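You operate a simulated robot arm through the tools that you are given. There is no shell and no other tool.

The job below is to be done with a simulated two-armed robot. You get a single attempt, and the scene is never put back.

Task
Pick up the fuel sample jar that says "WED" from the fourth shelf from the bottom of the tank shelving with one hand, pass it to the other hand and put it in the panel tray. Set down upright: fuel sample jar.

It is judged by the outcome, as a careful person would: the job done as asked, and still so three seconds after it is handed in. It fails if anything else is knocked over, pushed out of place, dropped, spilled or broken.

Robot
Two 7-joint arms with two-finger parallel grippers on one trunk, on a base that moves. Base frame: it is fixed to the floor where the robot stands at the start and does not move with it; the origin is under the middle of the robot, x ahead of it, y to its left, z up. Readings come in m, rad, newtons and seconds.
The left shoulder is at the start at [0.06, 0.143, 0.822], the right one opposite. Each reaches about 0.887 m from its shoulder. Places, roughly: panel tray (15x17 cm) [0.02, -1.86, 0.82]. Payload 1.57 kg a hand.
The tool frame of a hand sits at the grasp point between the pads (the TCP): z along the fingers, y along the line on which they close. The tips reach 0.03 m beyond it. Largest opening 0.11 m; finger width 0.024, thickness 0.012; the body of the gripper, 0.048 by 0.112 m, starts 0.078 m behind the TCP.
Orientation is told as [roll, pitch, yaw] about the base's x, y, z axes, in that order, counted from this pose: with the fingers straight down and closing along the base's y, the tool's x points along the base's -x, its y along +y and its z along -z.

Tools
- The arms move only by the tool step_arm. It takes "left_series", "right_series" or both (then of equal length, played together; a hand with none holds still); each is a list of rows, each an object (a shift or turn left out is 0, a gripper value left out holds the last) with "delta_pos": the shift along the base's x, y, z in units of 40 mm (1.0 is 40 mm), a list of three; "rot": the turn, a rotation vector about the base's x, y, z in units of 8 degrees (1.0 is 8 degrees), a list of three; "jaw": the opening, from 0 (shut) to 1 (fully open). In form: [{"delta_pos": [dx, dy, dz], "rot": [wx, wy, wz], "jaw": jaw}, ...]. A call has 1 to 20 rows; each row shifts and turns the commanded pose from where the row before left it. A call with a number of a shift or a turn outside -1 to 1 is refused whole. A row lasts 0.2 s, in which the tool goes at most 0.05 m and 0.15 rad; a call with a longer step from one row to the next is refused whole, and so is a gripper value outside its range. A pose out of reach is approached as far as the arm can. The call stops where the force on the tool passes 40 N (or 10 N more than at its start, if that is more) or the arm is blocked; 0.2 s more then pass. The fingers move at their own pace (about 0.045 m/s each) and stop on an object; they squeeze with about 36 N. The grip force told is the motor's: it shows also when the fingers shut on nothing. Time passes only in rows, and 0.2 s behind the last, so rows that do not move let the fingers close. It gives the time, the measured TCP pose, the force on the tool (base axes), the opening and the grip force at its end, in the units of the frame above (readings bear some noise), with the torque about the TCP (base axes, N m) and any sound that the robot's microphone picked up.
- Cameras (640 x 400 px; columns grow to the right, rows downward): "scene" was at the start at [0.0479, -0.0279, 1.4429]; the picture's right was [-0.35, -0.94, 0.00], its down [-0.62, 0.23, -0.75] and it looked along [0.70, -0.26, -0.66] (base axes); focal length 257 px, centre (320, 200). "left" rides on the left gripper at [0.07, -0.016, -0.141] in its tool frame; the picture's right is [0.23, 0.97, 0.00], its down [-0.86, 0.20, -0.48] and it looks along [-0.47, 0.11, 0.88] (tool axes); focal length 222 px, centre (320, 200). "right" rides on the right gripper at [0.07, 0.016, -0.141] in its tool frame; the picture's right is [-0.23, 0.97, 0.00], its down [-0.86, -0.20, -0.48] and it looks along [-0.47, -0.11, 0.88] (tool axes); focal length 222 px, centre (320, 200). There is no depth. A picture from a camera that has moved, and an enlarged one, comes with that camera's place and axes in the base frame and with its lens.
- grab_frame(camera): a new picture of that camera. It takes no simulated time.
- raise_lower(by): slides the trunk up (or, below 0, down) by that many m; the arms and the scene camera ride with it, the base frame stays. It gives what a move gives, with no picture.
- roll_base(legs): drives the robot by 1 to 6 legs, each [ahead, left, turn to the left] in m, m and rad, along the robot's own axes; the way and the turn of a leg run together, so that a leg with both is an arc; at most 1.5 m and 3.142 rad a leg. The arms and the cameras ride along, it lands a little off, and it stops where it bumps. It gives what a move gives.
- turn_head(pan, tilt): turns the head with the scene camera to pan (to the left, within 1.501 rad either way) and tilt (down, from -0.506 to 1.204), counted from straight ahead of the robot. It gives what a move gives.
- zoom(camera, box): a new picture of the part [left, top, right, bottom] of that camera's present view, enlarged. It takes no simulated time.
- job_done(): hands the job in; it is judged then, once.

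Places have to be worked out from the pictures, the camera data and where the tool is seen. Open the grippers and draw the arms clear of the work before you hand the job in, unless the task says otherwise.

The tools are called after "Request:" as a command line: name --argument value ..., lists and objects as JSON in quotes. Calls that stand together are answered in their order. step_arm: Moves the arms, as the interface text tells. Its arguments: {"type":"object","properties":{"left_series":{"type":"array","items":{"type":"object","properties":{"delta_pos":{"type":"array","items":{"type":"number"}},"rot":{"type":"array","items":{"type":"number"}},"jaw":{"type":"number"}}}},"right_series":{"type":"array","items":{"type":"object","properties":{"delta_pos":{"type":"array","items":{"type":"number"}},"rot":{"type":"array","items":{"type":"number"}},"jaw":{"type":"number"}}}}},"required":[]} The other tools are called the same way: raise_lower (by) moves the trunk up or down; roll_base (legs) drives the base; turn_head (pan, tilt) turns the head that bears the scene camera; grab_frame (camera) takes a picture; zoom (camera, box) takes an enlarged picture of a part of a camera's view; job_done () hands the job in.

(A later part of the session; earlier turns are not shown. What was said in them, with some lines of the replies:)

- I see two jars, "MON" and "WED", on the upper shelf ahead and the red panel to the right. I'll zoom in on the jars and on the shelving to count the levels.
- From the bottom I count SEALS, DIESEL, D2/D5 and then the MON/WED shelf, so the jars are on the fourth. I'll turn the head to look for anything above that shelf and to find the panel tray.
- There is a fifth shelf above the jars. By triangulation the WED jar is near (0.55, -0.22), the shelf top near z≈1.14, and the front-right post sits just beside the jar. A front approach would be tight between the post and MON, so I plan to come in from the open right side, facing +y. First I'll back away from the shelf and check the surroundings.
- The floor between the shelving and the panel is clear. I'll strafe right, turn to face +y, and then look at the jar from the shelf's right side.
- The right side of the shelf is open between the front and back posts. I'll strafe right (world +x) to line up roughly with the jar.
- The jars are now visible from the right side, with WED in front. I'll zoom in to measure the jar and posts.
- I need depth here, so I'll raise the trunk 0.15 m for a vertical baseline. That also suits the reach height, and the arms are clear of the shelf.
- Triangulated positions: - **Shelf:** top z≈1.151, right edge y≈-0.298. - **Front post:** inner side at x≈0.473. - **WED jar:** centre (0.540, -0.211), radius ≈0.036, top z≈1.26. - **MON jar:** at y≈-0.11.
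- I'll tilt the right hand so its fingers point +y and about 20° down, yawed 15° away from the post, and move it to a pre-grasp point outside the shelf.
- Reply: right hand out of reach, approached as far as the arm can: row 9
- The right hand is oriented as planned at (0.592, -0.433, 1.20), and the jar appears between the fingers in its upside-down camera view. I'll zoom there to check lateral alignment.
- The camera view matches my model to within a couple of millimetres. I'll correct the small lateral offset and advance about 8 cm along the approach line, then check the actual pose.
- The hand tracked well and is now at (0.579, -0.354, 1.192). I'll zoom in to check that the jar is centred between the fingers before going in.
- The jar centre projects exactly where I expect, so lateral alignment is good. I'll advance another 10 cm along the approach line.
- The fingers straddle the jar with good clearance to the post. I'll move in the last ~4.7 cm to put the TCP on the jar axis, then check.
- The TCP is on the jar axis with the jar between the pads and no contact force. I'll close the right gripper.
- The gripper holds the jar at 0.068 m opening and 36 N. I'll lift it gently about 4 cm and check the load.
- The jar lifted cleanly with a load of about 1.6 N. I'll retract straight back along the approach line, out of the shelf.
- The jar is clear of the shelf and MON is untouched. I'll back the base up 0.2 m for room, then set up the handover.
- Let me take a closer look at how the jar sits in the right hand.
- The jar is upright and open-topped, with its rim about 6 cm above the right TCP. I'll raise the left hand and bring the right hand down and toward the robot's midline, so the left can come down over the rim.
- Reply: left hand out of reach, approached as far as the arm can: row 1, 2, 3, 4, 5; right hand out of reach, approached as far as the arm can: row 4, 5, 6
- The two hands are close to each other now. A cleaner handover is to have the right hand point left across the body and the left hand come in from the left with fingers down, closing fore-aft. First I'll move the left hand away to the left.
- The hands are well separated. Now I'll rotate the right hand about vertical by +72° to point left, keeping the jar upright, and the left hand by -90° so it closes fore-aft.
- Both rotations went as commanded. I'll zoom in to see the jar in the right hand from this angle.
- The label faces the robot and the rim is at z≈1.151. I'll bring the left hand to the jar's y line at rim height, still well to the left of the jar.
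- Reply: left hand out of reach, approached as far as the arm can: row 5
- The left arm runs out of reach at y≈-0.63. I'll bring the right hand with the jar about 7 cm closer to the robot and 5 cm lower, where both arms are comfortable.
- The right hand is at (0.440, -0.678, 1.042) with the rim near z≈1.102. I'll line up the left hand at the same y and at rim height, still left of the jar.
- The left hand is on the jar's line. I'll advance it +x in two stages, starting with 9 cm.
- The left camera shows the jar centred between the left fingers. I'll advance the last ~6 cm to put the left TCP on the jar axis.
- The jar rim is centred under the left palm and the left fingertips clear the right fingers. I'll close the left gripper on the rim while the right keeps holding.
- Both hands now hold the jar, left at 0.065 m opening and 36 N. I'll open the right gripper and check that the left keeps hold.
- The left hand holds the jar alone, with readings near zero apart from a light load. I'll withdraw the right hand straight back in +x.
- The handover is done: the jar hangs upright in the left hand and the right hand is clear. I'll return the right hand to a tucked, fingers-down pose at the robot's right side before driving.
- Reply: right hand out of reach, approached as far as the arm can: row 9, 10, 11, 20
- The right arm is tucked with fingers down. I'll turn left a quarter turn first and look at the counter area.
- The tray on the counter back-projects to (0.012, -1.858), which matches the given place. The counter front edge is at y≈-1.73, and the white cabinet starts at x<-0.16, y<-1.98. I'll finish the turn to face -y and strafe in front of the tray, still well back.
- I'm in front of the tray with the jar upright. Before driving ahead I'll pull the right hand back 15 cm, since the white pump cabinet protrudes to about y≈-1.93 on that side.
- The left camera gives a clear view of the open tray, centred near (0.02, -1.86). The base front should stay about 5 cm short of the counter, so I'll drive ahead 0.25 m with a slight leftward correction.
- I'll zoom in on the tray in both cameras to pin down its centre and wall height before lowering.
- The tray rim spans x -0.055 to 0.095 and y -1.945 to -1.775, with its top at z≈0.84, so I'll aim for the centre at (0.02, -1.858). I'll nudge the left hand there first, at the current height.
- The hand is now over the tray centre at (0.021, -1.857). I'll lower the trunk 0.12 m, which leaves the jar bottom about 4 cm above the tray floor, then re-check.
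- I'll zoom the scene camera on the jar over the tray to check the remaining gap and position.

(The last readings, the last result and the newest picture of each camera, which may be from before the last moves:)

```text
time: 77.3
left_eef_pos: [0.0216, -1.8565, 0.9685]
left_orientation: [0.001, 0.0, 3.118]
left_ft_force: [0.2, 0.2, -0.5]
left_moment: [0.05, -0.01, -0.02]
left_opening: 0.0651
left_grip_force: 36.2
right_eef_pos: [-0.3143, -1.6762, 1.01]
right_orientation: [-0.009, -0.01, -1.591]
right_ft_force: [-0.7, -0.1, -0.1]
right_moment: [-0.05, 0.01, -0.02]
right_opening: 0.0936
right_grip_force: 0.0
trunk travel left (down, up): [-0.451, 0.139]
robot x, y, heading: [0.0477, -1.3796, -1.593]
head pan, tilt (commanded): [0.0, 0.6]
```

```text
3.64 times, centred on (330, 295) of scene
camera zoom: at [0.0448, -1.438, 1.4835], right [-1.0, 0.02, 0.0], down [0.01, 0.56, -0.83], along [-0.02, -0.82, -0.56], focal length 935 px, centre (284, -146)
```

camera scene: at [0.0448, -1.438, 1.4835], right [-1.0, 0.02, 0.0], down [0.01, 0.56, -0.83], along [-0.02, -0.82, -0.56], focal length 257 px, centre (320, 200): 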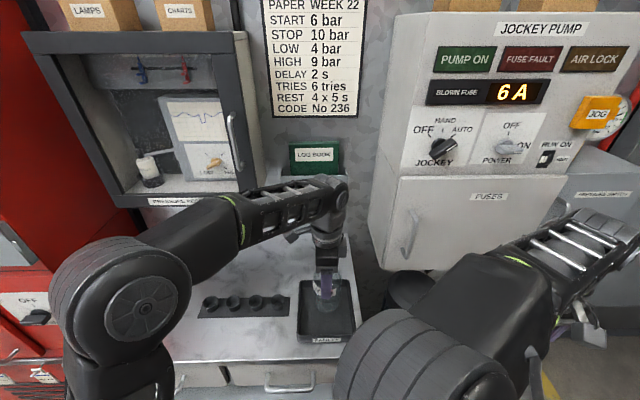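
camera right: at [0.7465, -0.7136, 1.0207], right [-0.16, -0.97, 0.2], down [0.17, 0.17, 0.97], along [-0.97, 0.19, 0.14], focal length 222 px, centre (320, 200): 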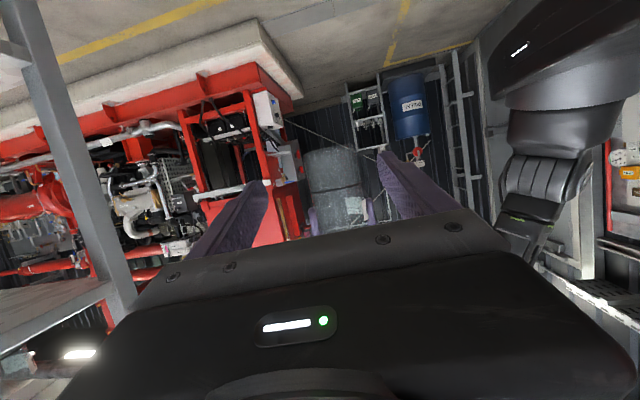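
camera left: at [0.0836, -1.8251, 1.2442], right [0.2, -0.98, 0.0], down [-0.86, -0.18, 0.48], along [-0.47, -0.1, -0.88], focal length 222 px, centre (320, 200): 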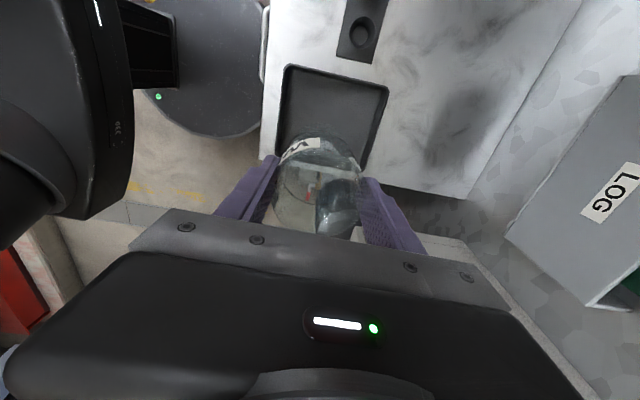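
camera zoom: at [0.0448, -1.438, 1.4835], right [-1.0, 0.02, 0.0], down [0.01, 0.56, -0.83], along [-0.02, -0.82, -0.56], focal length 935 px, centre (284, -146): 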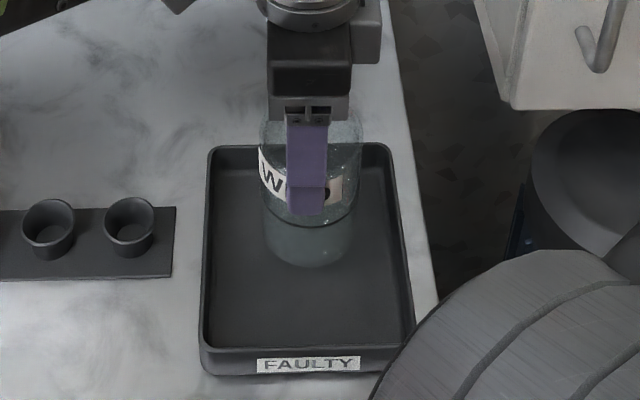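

The jar bottom is at z≈0.863, inside the tray's footprint and about 3.5 cm above its floor. I'll lower it slowly with the arm by 3 cm.

Request:
step_arm --left_series '[{"delta_pos": [0, 0, -0.15]}, {"delta_pos": [0, 0, -0.15]}, {"delta_pos": [0, 0, -0.15]}, {"delta_pos": [0, 0, -0.15]}, {"delta_pos": [0, 0, -0.15]}, {}]'

Request:
zoom --camera "scene" --box '[270, 240, 390, 350]'

```text
time: 78.7
left_eef_pos: [0.0216, -1.8564, 0.939]
left_orientation: [-0.001, 0.0, 3.118]
left_ft_force: [0.1, 1.1, 0.1]
left_moment: [0.03, -0.01, 0.0]
left_opening: 0.0648
left_grip_force: 35.7
right_eef_pos: [-0.3137, -1.6768, 1.0109]
right_orientation: [-0.008, -0.008, -1.592]
right_ft_force: [0.2, -0.2, -0.9]
right_moment: [-0.01, 0.04, 0.04]
right_opening: 0.0935
right_grip_force: 0.1
trunk travel left (down, up): [-0.451, 0.139]
robot x, y, heading: [0.0478, -1.3829, -1.591]
head pan, tilt (commanded): [0.0, 0.6]
```

```text
3.64 times, centred on (330, 295) of scene
camera zoom: at [0.0448, -1.4381, 1.4835], right [-1.0, 0.02, 0.0], down [0.01, 0.56, -0.82], along [-0.02, -0.82, -0.57], focal length 935 px, centre (284, -146)
```

zoom: 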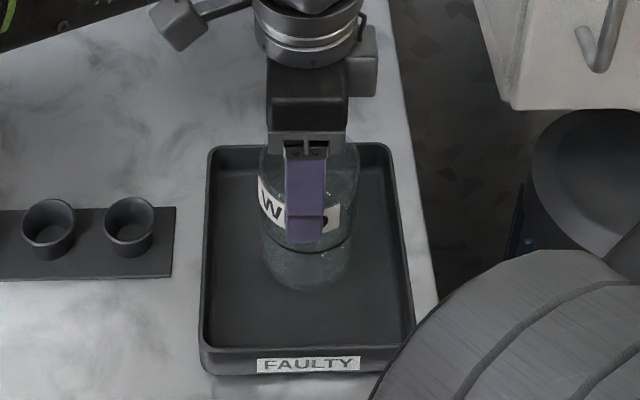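

There's no contact yet. I'll keep lowering in 2 mm increments and watch the vertical force.

Request:
step_arm --left_series '[{"delta_pos": [0, 0, -0.05]}, {"delta_pos": [0, 0, -0.05]}, {"delta_pos": [0, 0, -0.05]}, {}]'

```text
time: 79.7
left_eef_pos: [0.0209, -1.8556, 0.933]
left_orientation: [0.0, -0.001, 3.117]
left_ft_force: [0.0, 0.1, -0.2]
left_moment: [-0.01, 0.01, -0.01]
left_opening: 0.0649
left_grip_force: 36.8
right_eef_pos: [-0.3127, -1.6774, 1.0095]
right_orientation: [-0.007, -0.009, -1.591]
right_ft_force: [-1.1, 0.4, 0.3]
right_moment: [-0.01, 0.03, -0.01]
right_opening: 0.0933
right_grip_force: 0.1
trunk travel left (down, up): [-0.451, 0.139]
robot x, y, heading: [0.0467, -1.3803, -1.598]
head pan, tilt (commanded): [0.0, 0.6]
```

Still no contact at TCP z 0.933. I'll continue in small steps.

Request:
step_arm --left_series '[{"delta_pos": [0, 0, -0.05]}, {"delta_pos": [0, 0, -0.05]}, {}]'

Request:
zoom --camera "scene" --box '[290, 260, 370, 340]'

```text
time: 80.5
left_eef_pos: [0.0212, -1.8564, 0.9288]
left_orientation: [0.001, 0.0, 3.117]
left_ft_force: [0.9, -0.4, -0.1]
left_moment: [-0.03, 0.03, 0.0]
left_opening: 0.0651
left_grip_force: 36.1
right_eef_pos: [-0.3129, -1.6768, 1.0106]
right_orientation: [-0.006, -0.009, -1.591]
right_ft_force: [-0.1, 0.1, 0.5]
right_moment: [0.01, 0.0, 0.06]
right_opening: 0.0938
right_grip_force: 0.1
trunk travel left (down, up): [-0.451, 0.139]
robot x, y, heading: [0.0448, -1.3822, -1.593]
head pan, tilt (commanded): [0.0, 0.6]
```

```text
5.00 times, centred on (330, 300) of scene
camera zoom: at [0.0449, -1.438, 1.4835], right [-1.0, 0.02, 0.0], down [0.01, 0.56, -0.83], along [-0.02, -0.82, -0.56], focal length 1285 px, centre (270, -300)
```

zoom: 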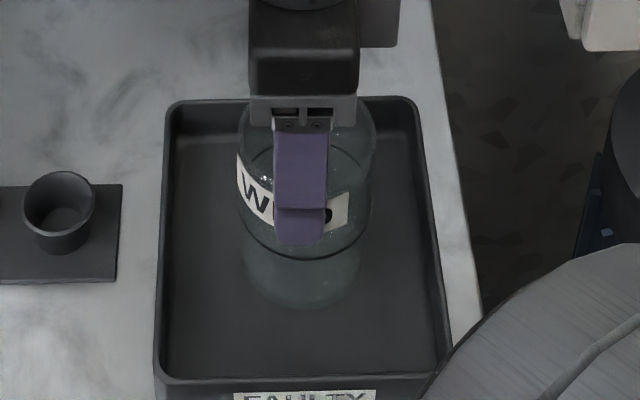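

Readings still show no contact, with the jar bottom near z≈0.824. I'll continue down 2 mm at a time.

Request:
step_arm --left_series '[{"delta_pos": [0, 0, -0.05]}, {}, {}]'

Request:
step_arm --left_series '[{"delta_pos": [0, 0, -0.05]}, {}, {}]'

```text
time: 81.3
left_eef_pos: [0.021, -1.8557, 0.9288]
left_orientation: [0.005, 0.0, 3.117]
left_ft_force: [3.5, -1.9, 23.3]
left_moment: [0.45, -0.05, -0.03]
left_opening: 0.0654
left_grip_force: 35.9
right_eef_pos: [-0.3137, -1.6759, 1.0121]
right_orientation: [-0.008, -0.012, -1.592]
right_ft_force: [-0.2, -0.1, 0.6]
right_moment: [-0.02, -0.04, 0.01]
right_opening: 0.0935
right_grip_force: 0.0
trunk travel left (down, up): [-0.451, 0.139]
robot x, y, heading: [0.0478, -1.3821, -1.598]
head pan, tilt (commanded): [0.0, 0.6]
```

```text
time: 82.1
left_eef_pos: [0.0205, -1.8546, 0.9275]
left_orientation: [0.006, -0.004, 3.118]
left_ft_force: [3.2, -2.9, 38.6]
left_moment: [0.29, 0.09, -0.02]
left_opening: 0.0649
left_grip_force: 36.2
right_eef_pos: [-0.3135, -1.6759, 1.0101]
right_orientation: [-0.007, -0.012, -1.593]
right_ft_force: [0.1, 0.6, 0.0]
right_moment: [0.01, 0.03, -0.02]
right_opening: 0.0934
right_grip_force: 0.1
trunk travel left (down, up): [-0.451, 0.139]
robot x, y, heading: [0.0479, -1.3774, -1.6]
head pan, tilt (commanded): [0.0, 0.6]
```

The jar is firmly on the tray floor, with about 38 N upward on the hand. I'll ease off roughly 3 mm to relieve the press before releasing.

Request:
step_arm --left_series '[{"delta_pos": [0, 0, 0.04]}, {"delta_pos": [0, 0, 0.03]}, {}]'

```text
time: 82.9
left_eef_pos: [0.0203, -1.8551, 0.9271]
left_orientation: [0.0, 0.0, 3.118]
left_ft_force: [-2.6, -2.0, 15.6]
left_moment: [-0.43, 0.8, 0.05]
left_opening: 0.065
left_grip_force: 35.8
right_eef_pos: [-0.3132, -1.6768, 1.0094]
right_orientation: [-0.008, -0.009, -1.591]
right_ft_force: [0.4, 0.1, 0.5]
right_moment: [-0.02, -0.04, 0.04]
right_opening: 0.0936
right_grip_force: 0.1
trunk travel left (down, up): [-0.451, 0.139]
robot x, y, heading: [0.0468, -1.3818, -1.595]
head pan, tilt (commanded): [0.0, 0.6]
```

15 N is still pressing. I'll ease up another millimetre.

Request:
step_arm --left_series '[{"delta_pos": [0, 0, 0.025]}, {}]'

```text
time: 83.5
left_eef_pos: [0.0222, -1.8552, 0.9276]
left_orientation: [-0.004, 0.001, 3.117]
left_ft_force: [-1.4, 0.2, 3.2]
left_moment: [-0.04, 0.26, -0.03]
left_opening: 0.0651
left_grip_force: 36.5
right_eef_pos: [-0.3135, -1.6768, 1.0106]
right_orientation: [-0.008, -0.008, -1.592]
right_ft_force: [-0.1, -0.1, 0.5]
right_moment: [0.0, -0.01, -0.02]
right_opening: 0.0937
right_grip_force: 0.0
trunk travel left (down, up): [-0.451, 0.139]
robot x, y, heading: [0.0468, -1.3794, -1.596]
head pan, tilt (commanded): [0.0, 0.6]
```

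The residual press is only ~3 N and the jar is standing in the tray. I'll open the left gripper.

Request:
step_arm --left_series '[{"jaw": 0.7}, {}, {"jaw": 1.0}, {}, {}, {}]'

Request:
zoom --camera "scene" --box '[290, 260, 370, 340]'

Request:
zoom --camera "left" --box '[200, 40, 440, 240]'

```text
time: 84.9
left_eef_pos: [0.0203, -1.8566, 0.9281]
left_orientation: [0.0, 0.0, 3.119]
left_ft_force: [-0.6, 0.2, -0.6]
left_moment: [-0.02, 0.0, 0.02]
left_opening: 0.1102
left_grip_force: 0.0
right_eef_pos: [-0.314, -1.6773, 1.0102]
right_orientation: [-0.008, -0.01, -1.592]
right_ft_force: [0.7, 0.6, -0.5]
right_moment: [-0.03, -0.02, 0.01]
right_opening: 0.0937
right_grip_force: 0.1
trunk travel left (down, up): [-0.451, 0.139]
robot x, y, heading: [0.0514, -1.3821, -1.594]
head pan, tilt (commanded): [0.0, 0.6]
```

```text
5.00 times, centred on (330, 300) of scene
camera zoom: at [0.0448, -1.4381, 1.4835], right [-1.0, 0.02, 0.0], down [0.01, 0.56, -0.83], along [-0.02, -0.82, -0.56], focal length 1285 px, centre (270, -300)
```

zoom: 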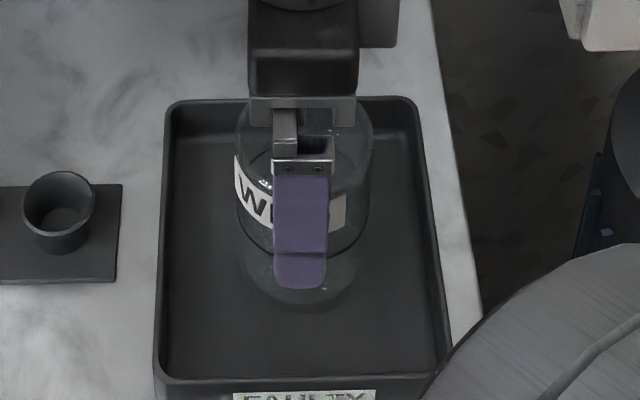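

```text
2.00 times, centred on (320, 140) of left
camera zoom: at [0.091, -1.8407, 1.069], right [0.2, -0.98, 0.0], down [-0.86, -0.18, 0.48], along [-0.47, -0.1, -0.88], focal length 444 px, centre (320, 320)
```

zoom: 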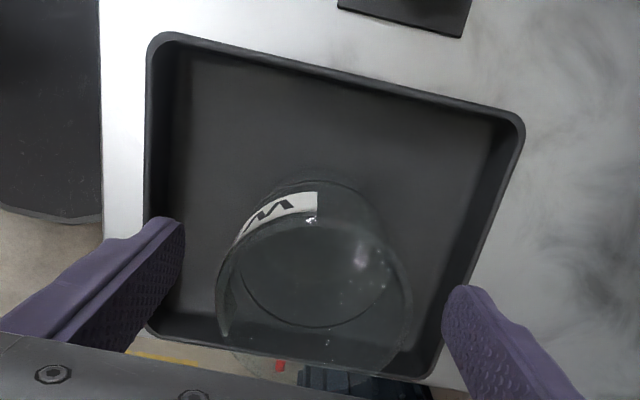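

The jar stands upright in the tray and the fingers are fully open. I'll raise the trunk 0.13 m to lift the hand straight up off the jar.

Request:
raise_lower --by 0.13

Request:
grab_frame --camera "scene"

Request:
grab_frame --camera "left"

```text
time: 86.5
left_eef_pos: [0.0217, -1.8552, 1.058]
left_orientation: [0.0, 0.001, 3.118]
left_ft_force: [0.1, -0.7, -0.2]
left_moment: [-0.02, 0.01, 0.02]
left_opening: 0.1101
left_grip_force: 0.1
right_eef_pos: [-0.312, -1.6771, 1.1406]
right_orientation: [-0.007, -0.009, -1.591]
right_ft_force: [0.4, -0.5, -0.1]
right_moment: [-0.01, 0.03, 0.01]
right_opening: 0.0934
right_grip_force: 0.0
trunk travel left (down, up): [-0.581, 0.009]
robot x, y, heading: [0.0493, -1.3811, -1.596]
head pan, tilt (commanded): [0.0, 0.6]
```

```text
taken
camera scene: at [0.0447, -1.4382, 1.6134], right [-1.0, 0.02, 0.0], down [0.01, 0.56, -0.82], along [-0.02, -0.82, -0.57], focal length 257 px, centre (320, 200)
```

scene: 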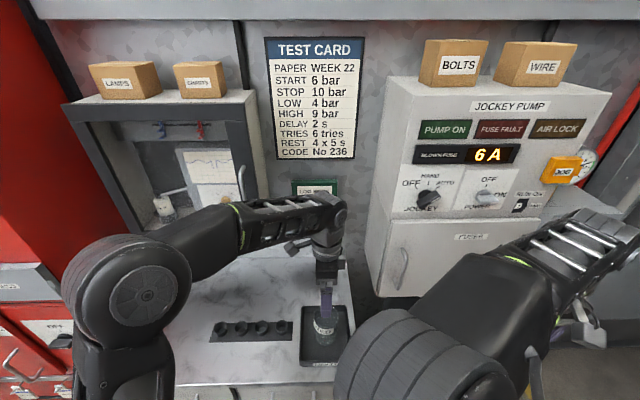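

```text
taken
camera left: at [0.091, -1.8408, 1.1989], right [0.2, -0.98, 0.0], down [-0.86, -0.18, 0.48], along [-0.47, -0.1, -0.88], focal length 222 px, centre (320, 200)
```

left: 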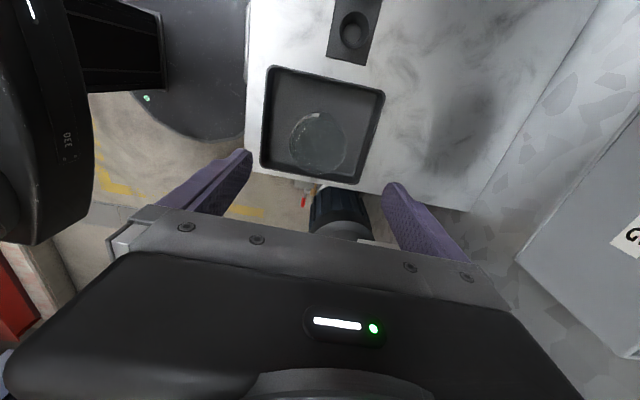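

The jar is alone in the tray and the hand is about 10 cm above it. I'll back the base away to draw the arms clear, then take a final look.

Request:
roll_base --legs '[[-0.3, 0, 0]]'

Request:
grab_frame --camera "scene"

Request:
zoom --camera "scene" --box '[220, 220, 380, 320]'

Request:
grab_frame --camera "left"

```text
time: 88.5
left_eef_pos: [0.0293, -1.5545, 1.0592]
left_orientation: [0.001, -0.001, 3.12]
left_ft_force: [0.0, 0.9, -0.5]
left_moment: [0.0, 0.0, 0.05]
left_opening: 0.1099
left_grip_force: 0.1
right_eef_pos: [-0.306, -1.3764, 1.1395]
right_orientation: [-0.007, -0.01, -1.591]
right_ft_force: [0.1, 0.1, 0.1]
right_moment: [0.0, 0.01, 0.01]
right_opening: 0.0935
right_grip_force: 0.1
trunk travel left (down, up): [-0.581, 0.009]
robot x, y, heading: [0.055, -1.0838, -1.594]
head pan, tilt (commanded): [0.0, 0.6]
```

```text
taken
camera scene: at [0.0521, -1.1365, 1.6136], right [-1.0, 0.02, 0.0], down [0.01, 0.56, -0.83], along [-0.02, -0.83, -0.56], focal length 257 px, centre (320, 200)
```

scene: 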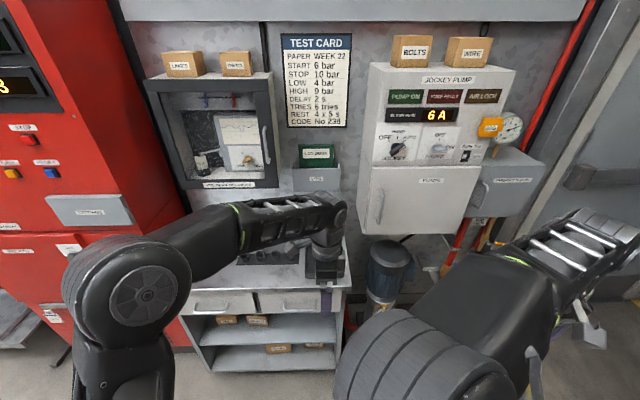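

```text
4.00 times, centred on (300, 270) of scene
camera zoom: at [0.0521, -1.1365, 1.6136], right [-1.0, 0.02, 0.0], down [0.01, 0.56, -0.83], along [-0.02, -0.83, -0.56], focal length 1028 px, centre (400, -80)
```

zoom: 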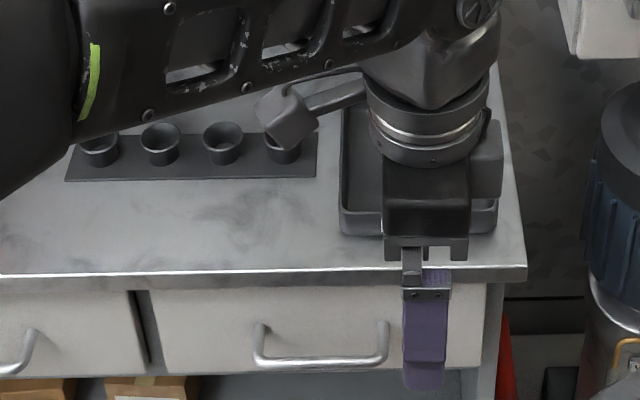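

```text
taken
camera left: at [0.0988, -1.5394, 1.1994], right [0.2, -0.98, 0.0], down [-0.86, -0.18, 0.48], along [-0.47, -0.1, -0.88], focal length 222 px, centre (320, 200)
```

left: 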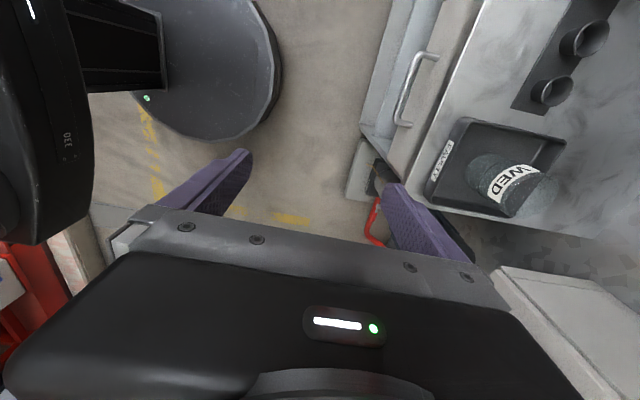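

The left camera shows the WED jar standing upright in the tray. Nothing around it was disturbed, both grippers are open, and the arms are clear. Handing in the job.

Request:
job_done

```text
The job is handed in.
```

The WED fuel sample jar is standing upright in the panel tray, and I've handed the job in.

- **Pick:** I took the jar from the fourth shelf with the right hand, coming in from the open right side of the shelving. The MON jar beside it was still standing when I last saw it.
- **Handover:** The jar was passed to the left hand in front of the robot and stayed upright.
- **Place:** It was set near the centre of the tray at about (0.02, -1.86). While setting it down, the hand pressed with up to about 39 N, so I eased off to about 3 N before opening the gripper.
- **End state:** Both grippers are open and the arms are clear of the counter. I saw nothing knocked over or moved.

The tray at the given location has a "FAULTY" label on its front. I used it because its position and size match the panel tray in the task.
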